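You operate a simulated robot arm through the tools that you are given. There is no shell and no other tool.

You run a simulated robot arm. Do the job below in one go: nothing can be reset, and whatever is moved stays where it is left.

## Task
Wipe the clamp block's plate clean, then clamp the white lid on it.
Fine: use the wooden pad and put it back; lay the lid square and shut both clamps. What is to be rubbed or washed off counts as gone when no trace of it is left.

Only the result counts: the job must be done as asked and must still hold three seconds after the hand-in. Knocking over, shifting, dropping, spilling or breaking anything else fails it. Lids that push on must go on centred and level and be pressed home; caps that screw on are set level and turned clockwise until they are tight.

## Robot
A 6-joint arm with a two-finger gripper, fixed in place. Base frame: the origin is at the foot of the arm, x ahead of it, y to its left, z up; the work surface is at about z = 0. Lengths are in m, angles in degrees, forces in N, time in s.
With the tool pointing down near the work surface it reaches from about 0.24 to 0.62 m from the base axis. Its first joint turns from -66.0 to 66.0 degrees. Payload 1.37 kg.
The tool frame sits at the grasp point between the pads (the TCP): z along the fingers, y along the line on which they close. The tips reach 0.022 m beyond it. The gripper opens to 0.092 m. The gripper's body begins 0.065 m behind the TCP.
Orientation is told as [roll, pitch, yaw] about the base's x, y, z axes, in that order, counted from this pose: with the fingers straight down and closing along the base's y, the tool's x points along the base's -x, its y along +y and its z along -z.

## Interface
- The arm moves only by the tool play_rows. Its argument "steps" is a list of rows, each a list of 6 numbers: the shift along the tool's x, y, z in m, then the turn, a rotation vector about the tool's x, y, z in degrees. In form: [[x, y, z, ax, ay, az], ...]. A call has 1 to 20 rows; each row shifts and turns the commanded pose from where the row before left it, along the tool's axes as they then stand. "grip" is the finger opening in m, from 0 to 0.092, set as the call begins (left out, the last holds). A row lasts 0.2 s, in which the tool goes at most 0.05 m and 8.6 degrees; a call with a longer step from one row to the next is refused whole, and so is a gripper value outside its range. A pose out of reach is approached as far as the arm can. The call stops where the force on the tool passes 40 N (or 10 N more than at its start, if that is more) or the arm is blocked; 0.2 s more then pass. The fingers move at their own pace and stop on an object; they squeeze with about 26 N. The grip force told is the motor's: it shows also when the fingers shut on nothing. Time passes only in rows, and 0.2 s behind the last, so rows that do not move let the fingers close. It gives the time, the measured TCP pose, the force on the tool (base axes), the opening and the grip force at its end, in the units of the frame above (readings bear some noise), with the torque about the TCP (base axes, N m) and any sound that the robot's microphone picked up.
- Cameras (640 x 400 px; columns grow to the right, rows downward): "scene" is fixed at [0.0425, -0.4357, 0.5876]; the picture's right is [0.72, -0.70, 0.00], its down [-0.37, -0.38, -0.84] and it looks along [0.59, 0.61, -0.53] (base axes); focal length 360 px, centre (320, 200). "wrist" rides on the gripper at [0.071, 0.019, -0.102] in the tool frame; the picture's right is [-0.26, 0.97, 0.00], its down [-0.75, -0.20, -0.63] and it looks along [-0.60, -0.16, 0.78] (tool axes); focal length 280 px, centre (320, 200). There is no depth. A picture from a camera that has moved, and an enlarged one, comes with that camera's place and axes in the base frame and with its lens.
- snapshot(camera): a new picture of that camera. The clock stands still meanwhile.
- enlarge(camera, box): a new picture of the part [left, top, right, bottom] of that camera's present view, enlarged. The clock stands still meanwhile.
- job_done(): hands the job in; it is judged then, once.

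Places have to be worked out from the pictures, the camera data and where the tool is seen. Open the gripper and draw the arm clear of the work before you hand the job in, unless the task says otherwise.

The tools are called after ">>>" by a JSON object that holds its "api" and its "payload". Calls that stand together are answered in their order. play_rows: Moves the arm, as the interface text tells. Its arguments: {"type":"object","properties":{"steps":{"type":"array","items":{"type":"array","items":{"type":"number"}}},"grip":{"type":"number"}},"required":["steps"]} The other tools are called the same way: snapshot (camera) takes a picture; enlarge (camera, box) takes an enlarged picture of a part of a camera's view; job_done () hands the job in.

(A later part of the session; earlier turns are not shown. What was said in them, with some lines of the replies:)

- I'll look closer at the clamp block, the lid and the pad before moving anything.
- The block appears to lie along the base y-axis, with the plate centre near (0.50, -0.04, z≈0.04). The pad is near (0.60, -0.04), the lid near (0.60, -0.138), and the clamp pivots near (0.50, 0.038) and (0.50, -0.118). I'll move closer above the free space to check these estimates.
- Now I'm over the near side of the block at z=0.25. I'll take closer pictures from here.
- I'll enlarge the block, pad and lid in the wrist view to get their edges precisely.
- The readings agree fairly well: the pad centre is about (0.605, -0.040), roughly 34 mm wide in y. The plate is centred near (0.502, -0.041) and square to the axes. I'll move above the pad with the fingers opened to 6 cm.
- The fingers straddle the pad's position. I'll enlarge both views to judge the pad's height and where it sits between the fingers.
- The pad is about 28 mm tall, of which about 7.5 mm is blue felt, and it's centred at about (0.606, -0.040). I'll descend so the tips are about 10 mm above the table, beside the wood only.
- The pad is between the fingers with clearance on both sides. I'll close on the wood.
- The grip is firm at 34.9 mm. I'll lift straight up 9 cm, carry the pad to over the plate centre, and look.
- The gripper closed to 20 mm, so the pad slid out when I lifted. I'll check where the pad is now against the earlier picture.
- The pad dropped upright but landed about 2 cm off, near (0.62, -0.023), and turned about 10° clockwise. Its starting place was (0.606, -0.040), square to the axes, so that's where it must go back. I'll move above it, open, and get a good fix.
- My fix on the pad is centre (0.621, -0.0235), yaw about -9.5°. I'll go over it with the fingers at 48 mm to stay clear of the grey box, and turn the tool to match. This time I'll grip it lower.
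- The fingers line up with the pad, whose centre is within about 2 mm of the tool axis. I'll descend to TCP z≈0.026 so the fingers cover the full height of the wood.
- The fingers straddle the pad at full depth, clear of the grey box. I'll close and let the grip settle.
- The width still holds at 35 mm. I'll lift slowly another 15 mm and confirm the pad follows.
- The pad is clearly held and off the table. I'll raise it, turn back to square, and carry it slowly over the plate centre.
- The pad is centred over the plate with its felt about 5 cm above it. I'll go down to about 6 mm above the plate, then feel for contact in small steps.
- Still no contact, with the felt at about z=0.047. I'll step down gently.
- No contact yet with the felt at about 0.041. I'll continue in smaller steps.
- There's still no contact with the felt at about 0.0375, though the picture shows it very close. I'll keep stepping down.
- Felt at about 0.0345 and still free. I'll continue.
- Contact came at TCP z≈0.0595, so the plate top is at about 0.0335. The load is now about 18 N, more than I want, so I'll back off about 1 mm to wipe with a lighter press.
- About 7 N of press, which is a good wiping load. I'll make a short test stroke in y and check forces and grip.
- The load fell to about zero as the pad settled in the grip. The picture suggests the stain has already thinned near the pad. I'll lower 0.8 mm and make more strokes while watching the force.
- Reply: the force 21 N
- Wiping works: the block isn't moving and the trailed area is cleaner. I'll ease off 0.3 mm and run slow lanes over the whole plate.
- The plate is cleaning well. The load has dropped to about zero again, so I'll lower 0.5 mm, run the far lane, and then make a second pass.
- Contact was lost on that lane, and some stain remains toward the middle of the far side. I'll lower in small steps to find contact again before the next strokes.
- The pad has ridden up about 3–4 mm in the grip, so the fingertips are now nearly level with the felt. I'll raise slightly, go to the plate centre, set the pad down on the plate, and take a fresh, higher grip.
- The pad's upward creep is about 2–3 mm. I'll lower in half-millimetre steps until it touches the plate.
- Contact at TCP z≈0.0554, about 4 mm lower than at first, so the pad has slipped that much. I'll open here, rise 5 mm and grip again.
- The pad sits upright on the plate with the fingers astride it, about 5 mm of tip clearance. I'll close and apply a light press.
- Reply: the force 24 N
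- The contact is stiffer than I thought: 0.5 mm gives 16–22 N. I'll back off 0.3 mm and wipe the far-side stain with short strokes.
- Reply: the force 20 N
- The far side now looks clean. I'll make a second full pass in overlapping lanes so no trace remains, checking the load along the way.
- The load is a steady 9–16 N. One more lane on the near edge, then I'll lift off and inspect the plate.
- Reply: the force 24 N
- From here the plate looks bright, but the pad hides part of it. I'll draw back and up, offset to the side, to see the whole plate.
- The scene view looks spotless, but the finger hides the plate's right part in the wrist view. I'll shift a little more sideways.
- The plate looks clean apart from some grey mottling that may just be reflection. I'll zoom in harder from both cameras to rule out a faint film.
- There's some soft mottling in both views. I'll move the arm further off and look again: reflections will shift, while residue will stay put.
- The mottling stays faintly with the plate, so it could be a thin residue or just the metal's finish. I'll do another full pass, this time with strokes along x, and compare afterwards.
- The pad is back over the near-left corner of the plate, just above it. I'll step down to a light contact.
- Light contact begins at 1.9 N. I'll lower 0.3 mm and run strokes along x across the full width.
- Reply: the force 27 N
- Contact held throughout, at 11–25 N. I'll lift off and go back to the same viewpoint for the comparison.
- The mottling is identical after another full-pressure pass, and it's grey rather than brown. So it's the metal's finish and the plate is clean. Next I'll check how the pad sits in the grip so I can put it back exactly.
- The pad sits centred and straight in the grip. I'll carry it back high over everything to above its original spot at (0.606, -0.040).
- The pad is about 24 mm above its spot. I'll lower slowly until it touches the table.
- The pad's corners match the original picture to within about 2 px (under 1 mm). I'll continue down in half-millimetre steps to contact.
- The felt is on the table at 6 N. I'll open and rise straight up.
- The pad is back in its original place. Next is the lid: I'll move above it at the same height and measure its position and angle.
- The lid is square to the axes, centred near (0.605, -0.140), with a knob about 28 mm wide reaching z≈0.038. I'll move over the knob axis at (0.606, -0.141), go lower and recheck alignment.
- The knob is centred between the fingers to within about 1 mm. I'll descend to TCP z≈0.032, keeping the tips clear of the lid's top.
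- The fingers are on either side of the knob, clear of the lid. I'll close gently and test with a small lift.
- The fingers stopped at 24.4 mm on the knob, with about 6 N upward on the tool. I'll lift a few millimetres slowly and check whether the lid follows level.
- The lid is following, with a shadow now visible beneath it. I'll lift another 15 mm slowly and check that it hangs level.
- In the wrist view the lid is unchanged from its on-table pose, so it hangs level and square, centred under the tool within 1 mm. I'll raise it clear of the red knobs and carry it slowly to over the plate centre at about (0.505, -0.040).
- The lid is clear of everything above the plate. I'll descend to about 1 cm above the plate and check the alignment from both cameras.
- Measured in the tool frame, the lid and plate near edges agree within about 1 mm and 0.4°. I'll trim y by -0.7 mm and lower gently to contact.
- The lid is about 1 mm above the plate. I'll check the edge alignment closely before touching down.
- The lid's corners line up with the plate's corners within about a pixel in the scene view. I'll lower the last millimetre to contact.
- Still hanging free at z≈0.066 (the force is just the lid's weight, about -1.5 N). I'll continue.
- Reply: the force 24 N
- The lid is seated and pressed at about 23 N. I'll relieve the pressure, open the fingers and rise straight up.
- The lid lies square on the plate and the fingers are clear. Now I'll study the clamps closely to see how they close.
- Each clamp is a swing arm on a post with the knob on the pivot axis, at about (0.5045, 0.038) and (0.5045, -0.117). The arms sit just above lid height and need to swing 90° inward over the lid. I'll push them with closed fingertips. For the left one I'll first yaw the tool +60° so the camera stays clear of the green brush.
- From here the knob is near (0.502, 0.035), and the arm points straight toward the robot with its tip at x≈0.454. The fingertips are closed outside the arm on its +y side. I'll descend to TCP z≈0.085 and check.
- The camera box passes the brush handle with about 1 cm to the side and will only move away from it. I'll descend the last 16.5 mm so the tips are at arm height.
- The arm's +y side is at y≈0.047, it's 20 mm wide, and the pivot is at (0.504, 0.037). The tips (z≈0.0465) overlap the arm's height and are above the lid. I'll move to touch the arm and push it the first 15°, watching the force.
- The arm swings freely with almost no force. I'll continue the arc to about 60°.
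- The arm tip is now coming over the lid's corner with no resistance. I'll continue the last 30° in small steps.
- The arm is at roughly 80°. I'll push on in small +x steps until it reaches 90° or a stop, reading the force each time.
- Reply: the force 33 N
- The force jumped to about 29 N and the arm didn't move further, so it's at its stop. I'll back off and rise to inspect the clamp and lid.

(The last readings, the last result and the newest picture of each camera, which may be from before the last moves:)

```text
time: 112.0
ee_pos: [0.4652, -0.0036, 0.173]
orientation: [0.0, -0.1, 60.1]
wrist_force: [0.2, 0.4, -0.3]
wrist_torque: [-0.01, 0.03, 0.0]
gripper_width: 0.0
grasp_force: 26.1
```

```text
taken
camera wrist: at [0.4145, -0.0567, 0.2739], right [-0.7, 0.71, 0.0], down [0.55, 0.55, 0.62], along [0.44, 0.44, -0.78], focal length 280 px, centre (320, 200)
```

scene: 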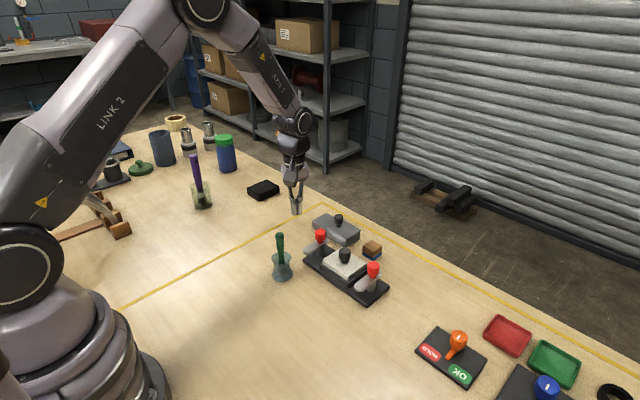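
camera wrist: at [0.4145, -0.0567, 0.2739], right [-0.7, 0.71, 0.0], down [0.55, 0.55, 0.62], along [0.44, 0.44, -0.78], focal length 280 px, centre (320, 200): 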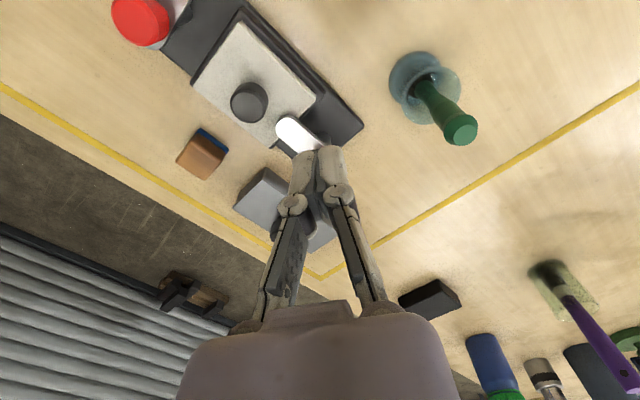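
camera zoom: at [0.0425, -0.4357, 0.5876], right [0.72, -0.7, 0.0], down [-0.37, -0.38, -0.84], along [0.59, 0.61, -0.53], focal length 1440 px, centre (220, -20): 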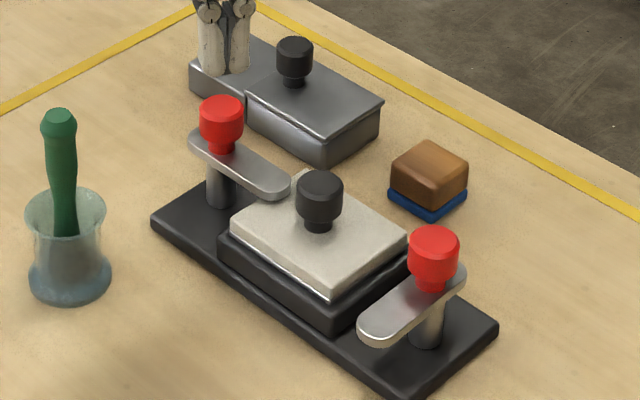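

The left arm now lies over the lid edge, parallel to the block, and nothing else has moved. Now the right clamp in mirror image: I'll turn the tool to -60° yaw at this safe height, then move over the outer side of the right arm.

>>> {"api": "play_rows", "payload": {"steps": [[0, 0, 0, 0, 0, 7.5], [0, 0, 0, 0, 0, 7.5], [0, 0, 0, 0, 0, 7.5], [0, 0, 0, 0, 0, 7.5], [0, 0, 0, 0, 0, 7.5], [0, 0, 0, 0, 0, 7.5], [0, 0, 0, 0, 0, 7.5], [0, 0, 0, 0, 0, 7.5], [0, 0, 0, 0, 0, 7.5], [0, 0, 0, 0, 0, 7.5], [0, 0, 0, 0, 0, 7.5], [0, 0, 0, 0, 0, 7.5], [0, 0, 0, 0, 0, 7.5], [0, 0, 0, 0, 0, 7.5], [0, 0, 0, 0, 0, 7.5], [0, 0, 0, 0, 0, 7.5], [0, 0, 0, 0, 0, 0]]}}

>>> {"api": "play_rows", "payload": {"steps": [[-0.0317, -0.01865, 0, 0, 0, 0], [-0.0317, -0.01865, 0, 0, 0, 0], [-0.0317, -0.01865, 0, 0, 0, 0], [-0.0316, -0.01865, 0, 0, 0, 0], [0, 0, 0, 0, 0, 0], [0, 0, 0, 0, 0, 0]]}}

>>> {"api": "snapshot", "payload": {"camera": "wrist"}}

>>> {"api": "enlarge", "payload": {"camera": "scene", "box": [320, 180, 460, 310]}}

```text
time: 115.6
ee_pos: [0.466, -0.0019, 0.1731]
orientation: [0.0, 0.0, -60.1]
wrist_force: [-0.5, 0.3, -0.1]
wrist_torque: [-0.02, -0.02, -0.02]
gripper_width: 0.0001
grasp_force: 26.2
```

```text
time: 117.0
ee_pos: [0.4672, -0.149, 0.1737]
orientation: [-0.1, -0.1, -59.9]
wrist_force: [0.6, 0.1, 0.0]
wrist_torque: [-0.01, 0.01, -0.04]
gripper_width: 0.0
grasp_force: 26.3
```

```text
taken
camera wrist: at [0.4494, -0.0788, 0.275], right [0.97, 0.26, 0.0], down [0.2, -0.75, 0.63], along [0.16, -0.6, -0.78], focal length 280 px, centre (320, 200)
```

wrist: 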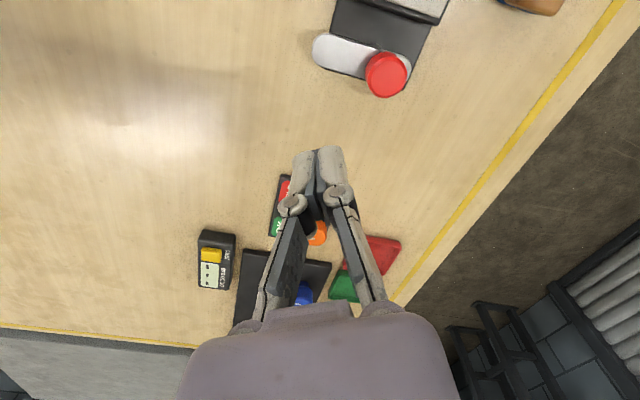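

```text
3.08 times, centred on (390, 245) of scene
camera zoom: at [0.0425, -0.4357, 0.5876], right [0.72, -0.7, 0.0], down [-0.37, -0.38, -0.84], along [0.59, 0.61, -0.53], focal length 1108 px, centre (105, 62)
```

zoom: 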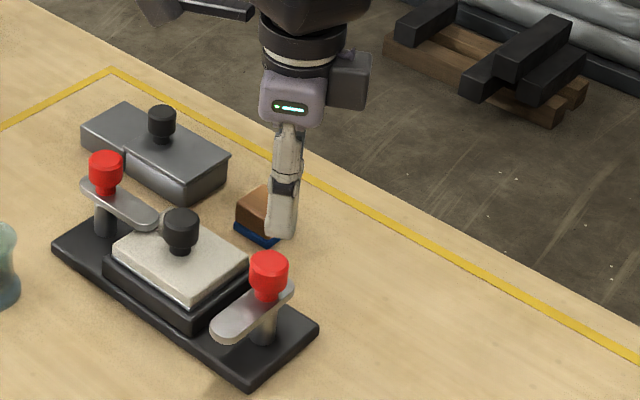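

The tool is on the outer side of the right arm, nothing in the way below. I'll descend to z≈0.085 and measure the arm.

>>> {"api": "play_rows", "payload": {"steps": [[0, 0, 0.02, 0, 0, 0], [0, 0, 0.025, 0, 0, 0], [0, 0, 0.025, 0, 0, 0], [0, 0, 0.0185, 0, 0, 0], [0, 0, 0, 0, 0, 0], [0, 0, 0, 0, 0, 0]]}}

>>> {"api": "enlarge", "payload": {"camera": "wrist", "box": [220, 40, 480, 220]}}

>>> {"api": "enlarge", "payload": {"camera": "scene", "box": [330, 220, 430, 310]}}

```text
time: 118.4
ee_pos: [0.4654, -0.1484, 0.0845]
orientation: [0.1, 0.1, -60.0]
wrist_force: [-0.6, -0.7, -1.1]
wrist_torque: [0.03, 0.0, -0.01]
gripper_width: 0.0
grasp_force: 26.3
```

```text
2.22 times, centred on (350, 130) of wrist
camera zoom: at [0.4478, -0.0785, 0.1853], right [0.97, 0.26, 0.0], down [0.2, -0.75, 0.63], along [0.16, -0.6, -0.78], focal length 623 px, centre (253, 356)
```

zoom: 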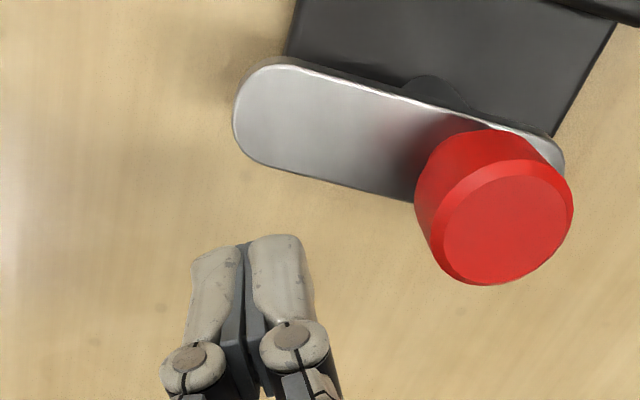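

```text
4.44 times, centred on (380, 265) of scene
camera zoom: at [0.0425, -0.4357, 0.5876], right [0.72, -0.7, 0.0], down [-0.37, -0.38, -0.84], along [0.59, 0.61, -0.53], focal length 1600 px, centre (53, -89)
```

zoom: 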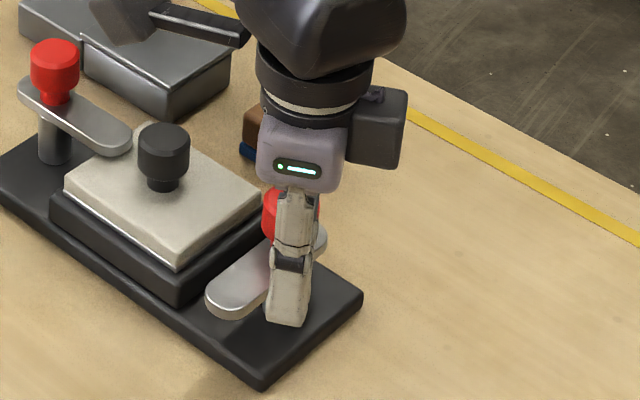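

The right arm runs along y≈-0.1195 with its pivot at about (0.505, -0.119), the mirror of the left. I'll descend to arm height and push through the first 15°.

>>> {"api": "play_rows", "payload": {"steps": [[0, 0, 0.009, 0, 0, 0], [0, 0, 0.0075, 0, 0, 0], [0, 0, 0, 0, 0, 0], [0.0039, 0.0026, 0, 0, 0, 0], [0.0039, 0.0025, 0, 0, 0, 0], [0.0056, 0.0007, 0, 0, 0, 0], [0.0056, 0.0006, 0, 0, 0, 0], [0, 0, 0, 0, 0, 0]]}}

>>> {"api": "enlarge", "payload": {"camera": "wrist", "box": [220, 40, 480, 220]}}

>>> {"api": "enlarge", "payload": {"camera": "scene", "box": [330, 220, 430, 310]}}

```text
time: 120.2
ee_pos: [0.4607, -0.1306, 0.0693]
orientation: [0.1, -0.1, -60.1]
wrist_force: [-0.3, 0.0, 0.3]
wrist_torque: [0.01, -0.01, -0.02]
gripper_width: 0.0
grasp_force: 26.1
```

```text
2.22 times, centred on (350, 130) of wrist
camera zoom: at [0.4435, -0.0598, 0.1694], right [0.97, 0.26, 0.0], down [0.2, -0.75, 0.63], along [0.16, -0.6, -0.78], focal length 623 px, centre (253, 356)
```

zoom: 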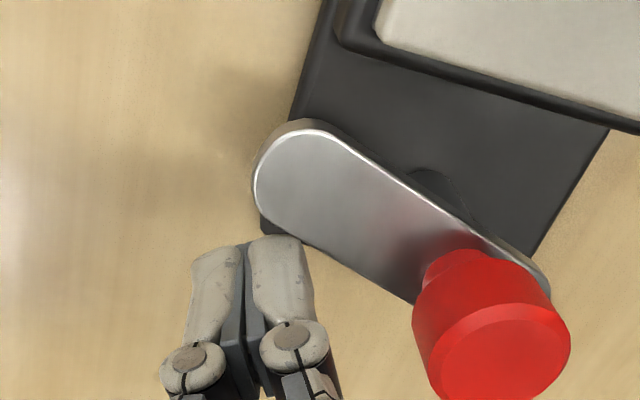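

```text
4.44 times, centred on (380, 265) of scene
camera zoom: at [0.0425, -0.4357, 0.5876], right [0.72, -0.7, 0.0], down [-0.37, -0.38, -0.84], along [0.59, 0.61, -0.53], focal length 1600 px, centre (53, -89)
```

zoom: 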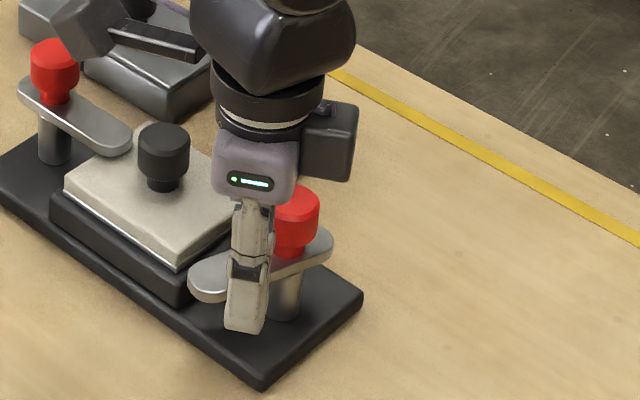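

The right arm follows freely as well. I'll continue through to about 60°.

>>> {"api": "play_rows", "payload": {"steps": [[0.0055, 0.0023, 0, 0, 0, 0], [0.0054, 0.0024, 0, 0, 0, 0], [0.0049, 0.0041, 0, 0, 0, 0], [0.0048, 0.0041, 0, 0, 0, 0], [0.0035, 0.0056, 0, 0, 0, 0], [0.0034, 0.0056, 0, 0, 0, 0], [0, 0, 0, 0, 0, 0]]}}

>>> {"api": "enlarge", "payload": {"camera": "wrist", "box": [220, 40, 480, 220]}}

>>> {"api": "enlarge", "payload": {"camera": "scene", "box": [330, 220, 430, 310]}}

```text
time: 121.8
ee_pos: [0.4682, -0.0951, 0.069]
orientation: [0.0, -0.1, -60.0]
wrist_force: [1.3, 0.0, -0.4]
wrist_torque: [0.01, 0.0, -0.02]
gripper_width: 0.0001
grasp_force: 26.1
```

```text
2.22 times, centred on (350, 130) of wrist
camera zoom: at [0.451, -0.0239, 0.169], right [0.97, 0.26, 0.0], down [0.2, -0.75, 0.63], along [0.16, -0.6, -0.78], focal length 623 px, centre (253, 356)
```

zoom: 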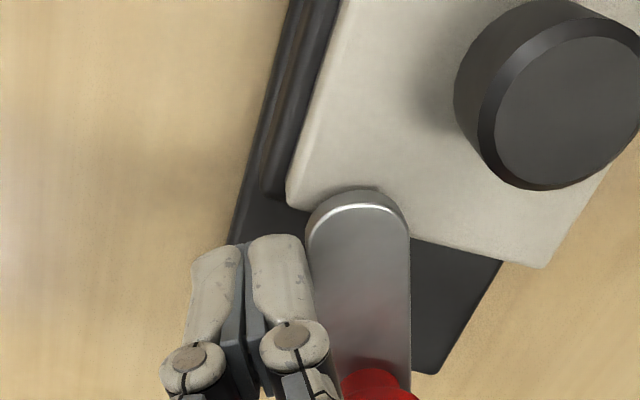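

```text
4.44 times, centred on (380, 265) of scene
camera zoom: at [0.0425, -0.4357, 0.5876], right [0.72, -0.7, 0.0], down [-0.37, -0.38, -0.84], along [0.59, 0.61, -0.53], focal length 1600 px, centre (53, -89)
```

zoom: 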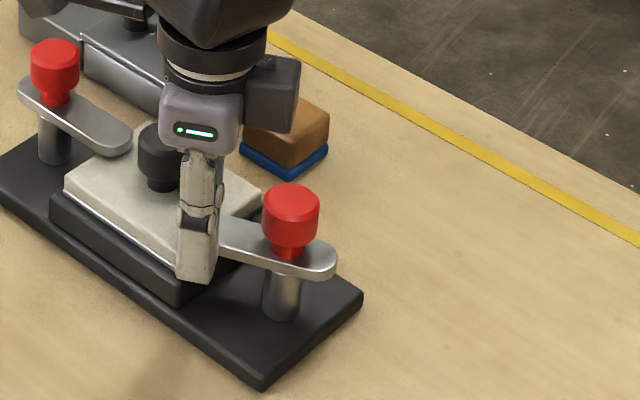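

The arm is past 60° and over the lid edge. I'll finish the arc in small steps.

>>> {"api": "play_rows", "payload": {"steps": [[0.0022, 0.0048, 0, 0, 0, 0], [0.0022, 0.0047, 0, 0, 0, 0], [0.0004, 0.0028, 0, 0, 0, 0], [0.0004, 0.0028, 0, 0, 0, 0], [0, 0, 0, 0, 0, 0]]}}

>>> {"api": "play_rows", "payload": {"steps": [[0.0004, 0.0028, 0, 0, 0, 0], [0, 0, 0, 0, 0, 0]]}}

>>> {"api": "play_rows", "payload": {"steps": [[0.0002, 0.0014, 0, 0, 0, 0], [0, 0, 0, 0, 0, 0]]}}

>>> {"api": "enlarge", "payload": {"camera": "scene", "box": [330, 220, 430, 310]}}

```text
time: 123.0
ee_pos: [0.4798, -0.0815, 0.0693]
orientation: [0.0, 0.0, -60.0]
wrist_force: [-0.3, -0.1, -0.5]
wrist_torque: [0.0, 0.01, 0.02]
gripper_width: 0.0
grasp_force: 25.5
```

```text
time: 123.6
ee_pos: [0.4811, -0.0812, 0.068]
orientation: [-0.2, 0.0, -60.0]
wrist_force: [-3.4, -1.9, 0.2]
wrist_torque: [-0.05, 0.06, 0.01]
gripper_width: 0.0002
grasp_force: 25.7
```

```text
time: 124.2
ee_pos: [0.4805, -0.0793, 0.0685]
orientation: [-0.1, 0.2, -60.0]
wrist_force: [-14.6, -6.0, 4.4]
wrist_torque: [-0.12, 0.16, -0.1]
gripper_width: 0.0001
grasp_force: 26.1
```

```text
4.44 times, centred on (380, 265) of scene
camera zoom: at [0.0424, -0.4357, 0.5876], right [0.72, -0.7, 0.0], down [-0.37, -0.38, -0.84], along [0.59, 0.61, -0.53], focal length 1600 px, centre (53, -89)
```

zoom: 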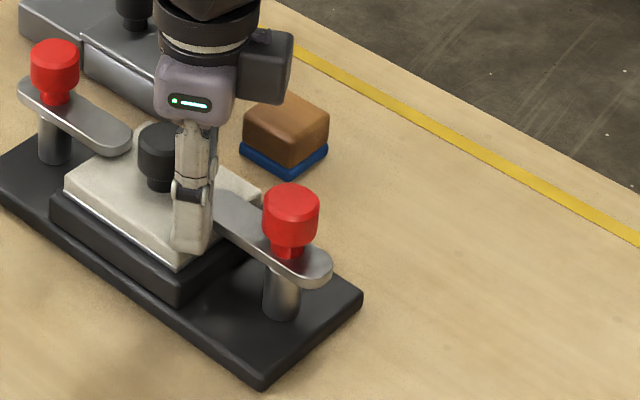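

The force rose to about 15 N with the arm parallel to the block, so it has reached its stop. One small extra nudge to make sure, then I'll back off and rise.

>>> {"api": "play_rows", "payload": {"steps": [[-0.0004, 0.0007, 0, 0, 0, 0], [0, 0, 0, 0, 0, 0]]}}

>>> {"api": "play_rows", "payload": {"steps": [[0.001, -0.0018, 0, 0, 0, 0], [0.003, -0.0052, 0, 0, 0, 0], [0.005, -0.0087, -0.005, 0, 0, 0], [0, 0, -0.03, 0, 0, 0], [0, 0, -0.04, 0, 0, 0], [0, 0, -0.04, 0, 0, 0], [0, 0, 0, 0, 0, 0]]}}

>>> {"api": "enlarge", "payload": {"camera": "scene", "box": [300, 210, 400, 310]}}

>>> {"api": "snapshot", "payload": {"camera": "scene"}}

```text
time: 124.8
ee_pos: [0.4806, -0.0792, 0.0676]
orientation: [-0.4, 0.2, -60.1]
wrist_force: [-22.8, -9.3, 6.6]
wrist_torque: [-0.13, 0.27, -0.18]
gripper_width: 0.0
grasp_force: 26.5
```

```text
time: 126.4
ee_pos: [0.4644, -0.0785, 0.1849]
orientation: [0.0, 0.0, -60.1]
wrist_force: [1.3, 0.2, 0.5]
wrist_torque: [0.02, 0.0, 0.0]
gripper_width: 0.0001
grasp_force: 25.9
```

```text
4.00 times, centred on (350, 260) of scene
camera zoom: at [0.0425, -0.4357, 0.5876], right [0.72, -0.7, 0.0], down [-0.37, -0.38, -0.84], along [0.59, 0.61, -0.53], focal length 1440 px, centre (200, -40)
```

zoom: 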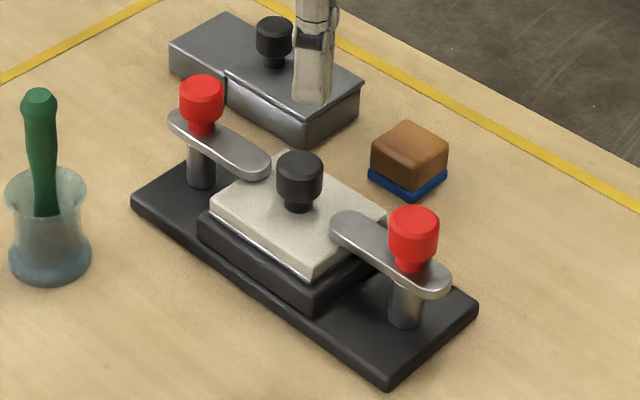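

```text
taken
```

scene: 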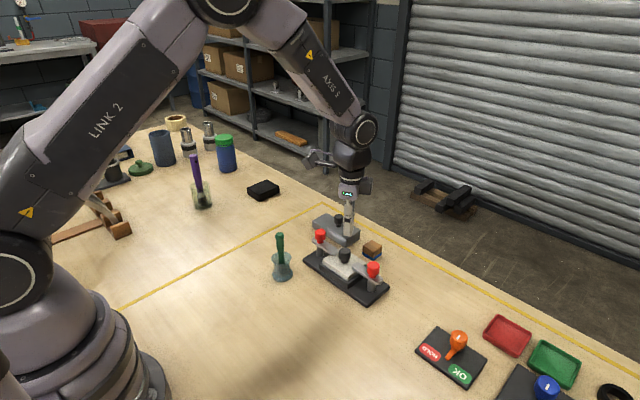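

Both arms lie over the lid and the block hasn't moved. I'll rise, turn the tool back to square, draw back toward the start pose with the gripper open, and check everything from above.

>>> {"api": "play_rows", "payload": {"steps": [[0, 0, -0.03, 0, 0, -7.5], [0, 0, -0.03, 0, 0, -7.5], [0, 0, -0.02, 0, 0, -7.5], [0, 0, -0.02, 0, 0, -7.5], [0, 0, 0, 0, 0, -7.5], [0, 0, 0, 0, 0, -7.5], [0, 0, 0, 0, 0, -7.5], [0, 0, 0, 0, 0, -7.5], [0, 0, 0, 0, 0, 0]], "grip": 0.09}}

>>> {"api": "play_rows", "payload": {"steps": [[0.025, -0.008, -0.02, 0, 0, 0], [0.03, -0.01, -0.025, 0, 0, 0], [0.03, -0.01, -0.025, 0, 0, 0], [0.03, -0.008, -0.025, 0, 0, 0], [0.015, -0.002, -0.005, 0, 0, 0], [0, 0, 0, 0, 0, 0], [0, 0, 0, 0, 0, 0]]}}

>>> {"api": "snapshot", "payload": {"camera": "wrist"}}

>>> {"api": "snapshot", "payload": {"camera": "scene"}}

```text
time: 128.4
ee_pos: [0.4646, -0.0794, 0.2836]
orientation: [0.0, 0.0, 0.1]
wrist_force: [0.0, -0.4, 0.0]
wrist_torque: [-0.02, 0.01, -0.03]
gripper_width: 0.0898
grasp_force: 0.0
```

```text
time: 130.0
ee_pos: [0.3343, -0.1171, 0.3827]
orientation: [0.0, -0.1, 0.0]
wrist_force: [0.6, 0.2, 0.0]
wrist_torque: [-0.01, 0.0, 0.01]
gripper_width: 0.0899
grasp_force: 0.1
```

```text
taken
camera wrist: at [0.2646, -0.0997, 0.4838], right [0.26, 0.97, 0.0], down [0.75, -0.2, 0.63], along [0.6, -0.16, -0.78], focal length 280 px, centre (320, 200)
```

wrist: 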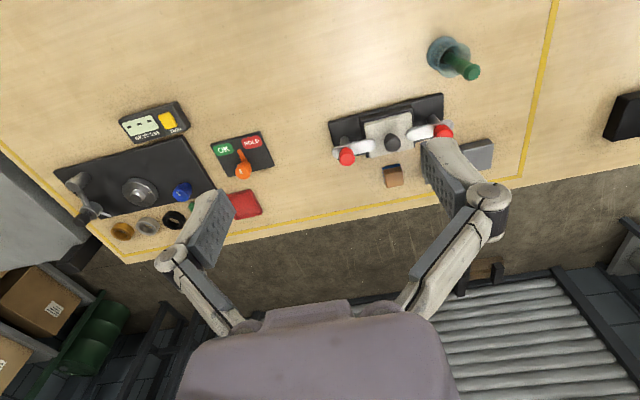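

```text
taken
```

scene: 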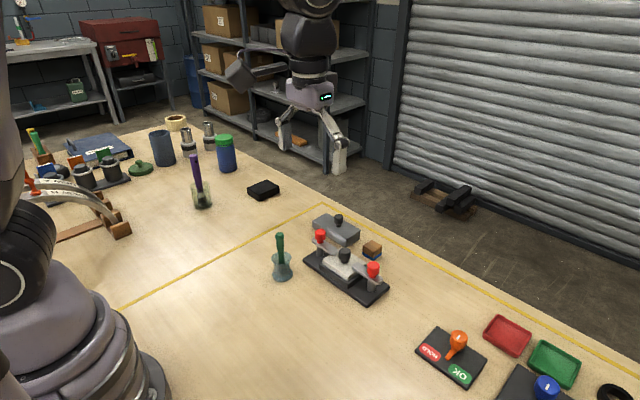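

I'm clear of the work now. One close look from both cameras at the lid, clamps and pad before handing in.

>>> {"api": "enlarge", "payload": {"camera": "wrist", "box": [310, 80, 470, 200]}}

>>> {"api": "enlarge", "payload": {"camera": "scene", "box": [300, 215, 400, 305]}}

>>> {"api": "enlarge", "payload": {"camera": "scene", "box": [350, 220, 400, 270]}}

```text
3.33 times, centred on (390, 140) of wrist
camera zoom: at [0.2646, -0.0997, 0.4838], right [0.26, 0.97, 0.0], down [0.75, -0.2, 0.63], along [0.6, -0.16, -0.78], focal length 935 px, centre (87, 400)
```

zoom: 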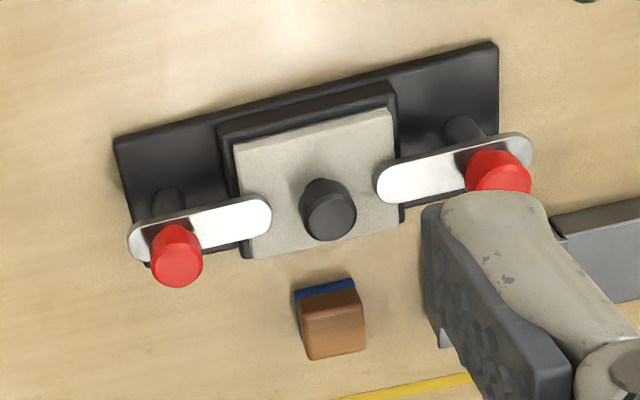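

```text
4.44 times, centred on (350, 260) of scene
camera zoom: at [0.0425, -0.4357, 0.5876], right [0.72, -0.7, 0.0], down [-0.37, -0.38, -0.84], along [0.59, 0.61, -0.53], focal length 1600 px, centre (187, -67)
```

zoom: 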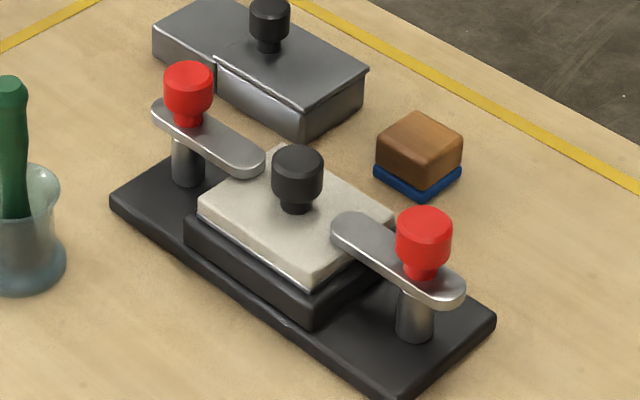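

```text
8.00 times, centred on (375, 245) of scene
camera zoom: at [0.0425, -0.4357, 0.5876], right [0.72, -0.7, 0.0], down [-0.37, -0.38, -0.84], along [0.59, 0.61, -0.53], focal length 2881 px, centre (-120, -160)
```

zoom: 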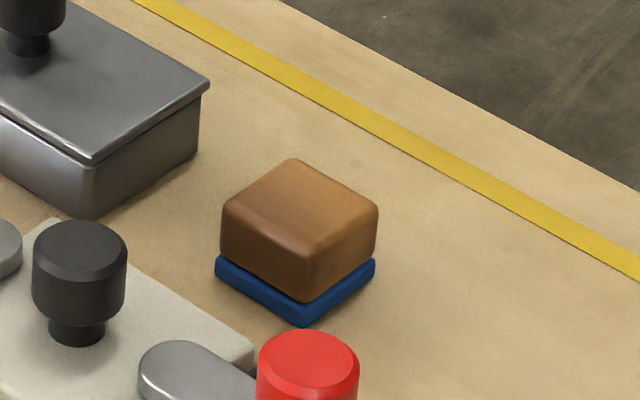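

All checks pass: the plate was wiped clean, the lid sits square, and both clamp arms are swung over it to their stops. The pad is back in its original spot, and the gripper is open and clear. Handing in.

>>> {"api": "job_done", "payload": {}}

```text
The job is handed in.
```

I wiped the plate clean, laid the white lid square on it and shut both clamps. I've handed the job in, but I haven't been told how it was judged.

- **Plate:** I wiped it all over with the wooden pad, then again until no brown showed. A faint grey mottling remained. It looked the same after another firm pass, so I took it to be the metal's finish.
- **Pad:** On my first try it slipped out of the gripper just after I lifted it. It landed upright about 2 cm away and turned about 10°. I picked it up again lower down, used it, and set it back within about 1 mm of where it started.
- **Lid:** It sits centred and level. Its corners lined up with the plate's to within about a pixel in the camera view, and I pressed it down at about 23 N.
- **Clamps:** Both arms are swung in over the lid until they met firm resistance, and they lie parallel to the block.

The block did not move, and nothing else looked disturbed. The gripper is open and the arm is drawn back clear of the work.
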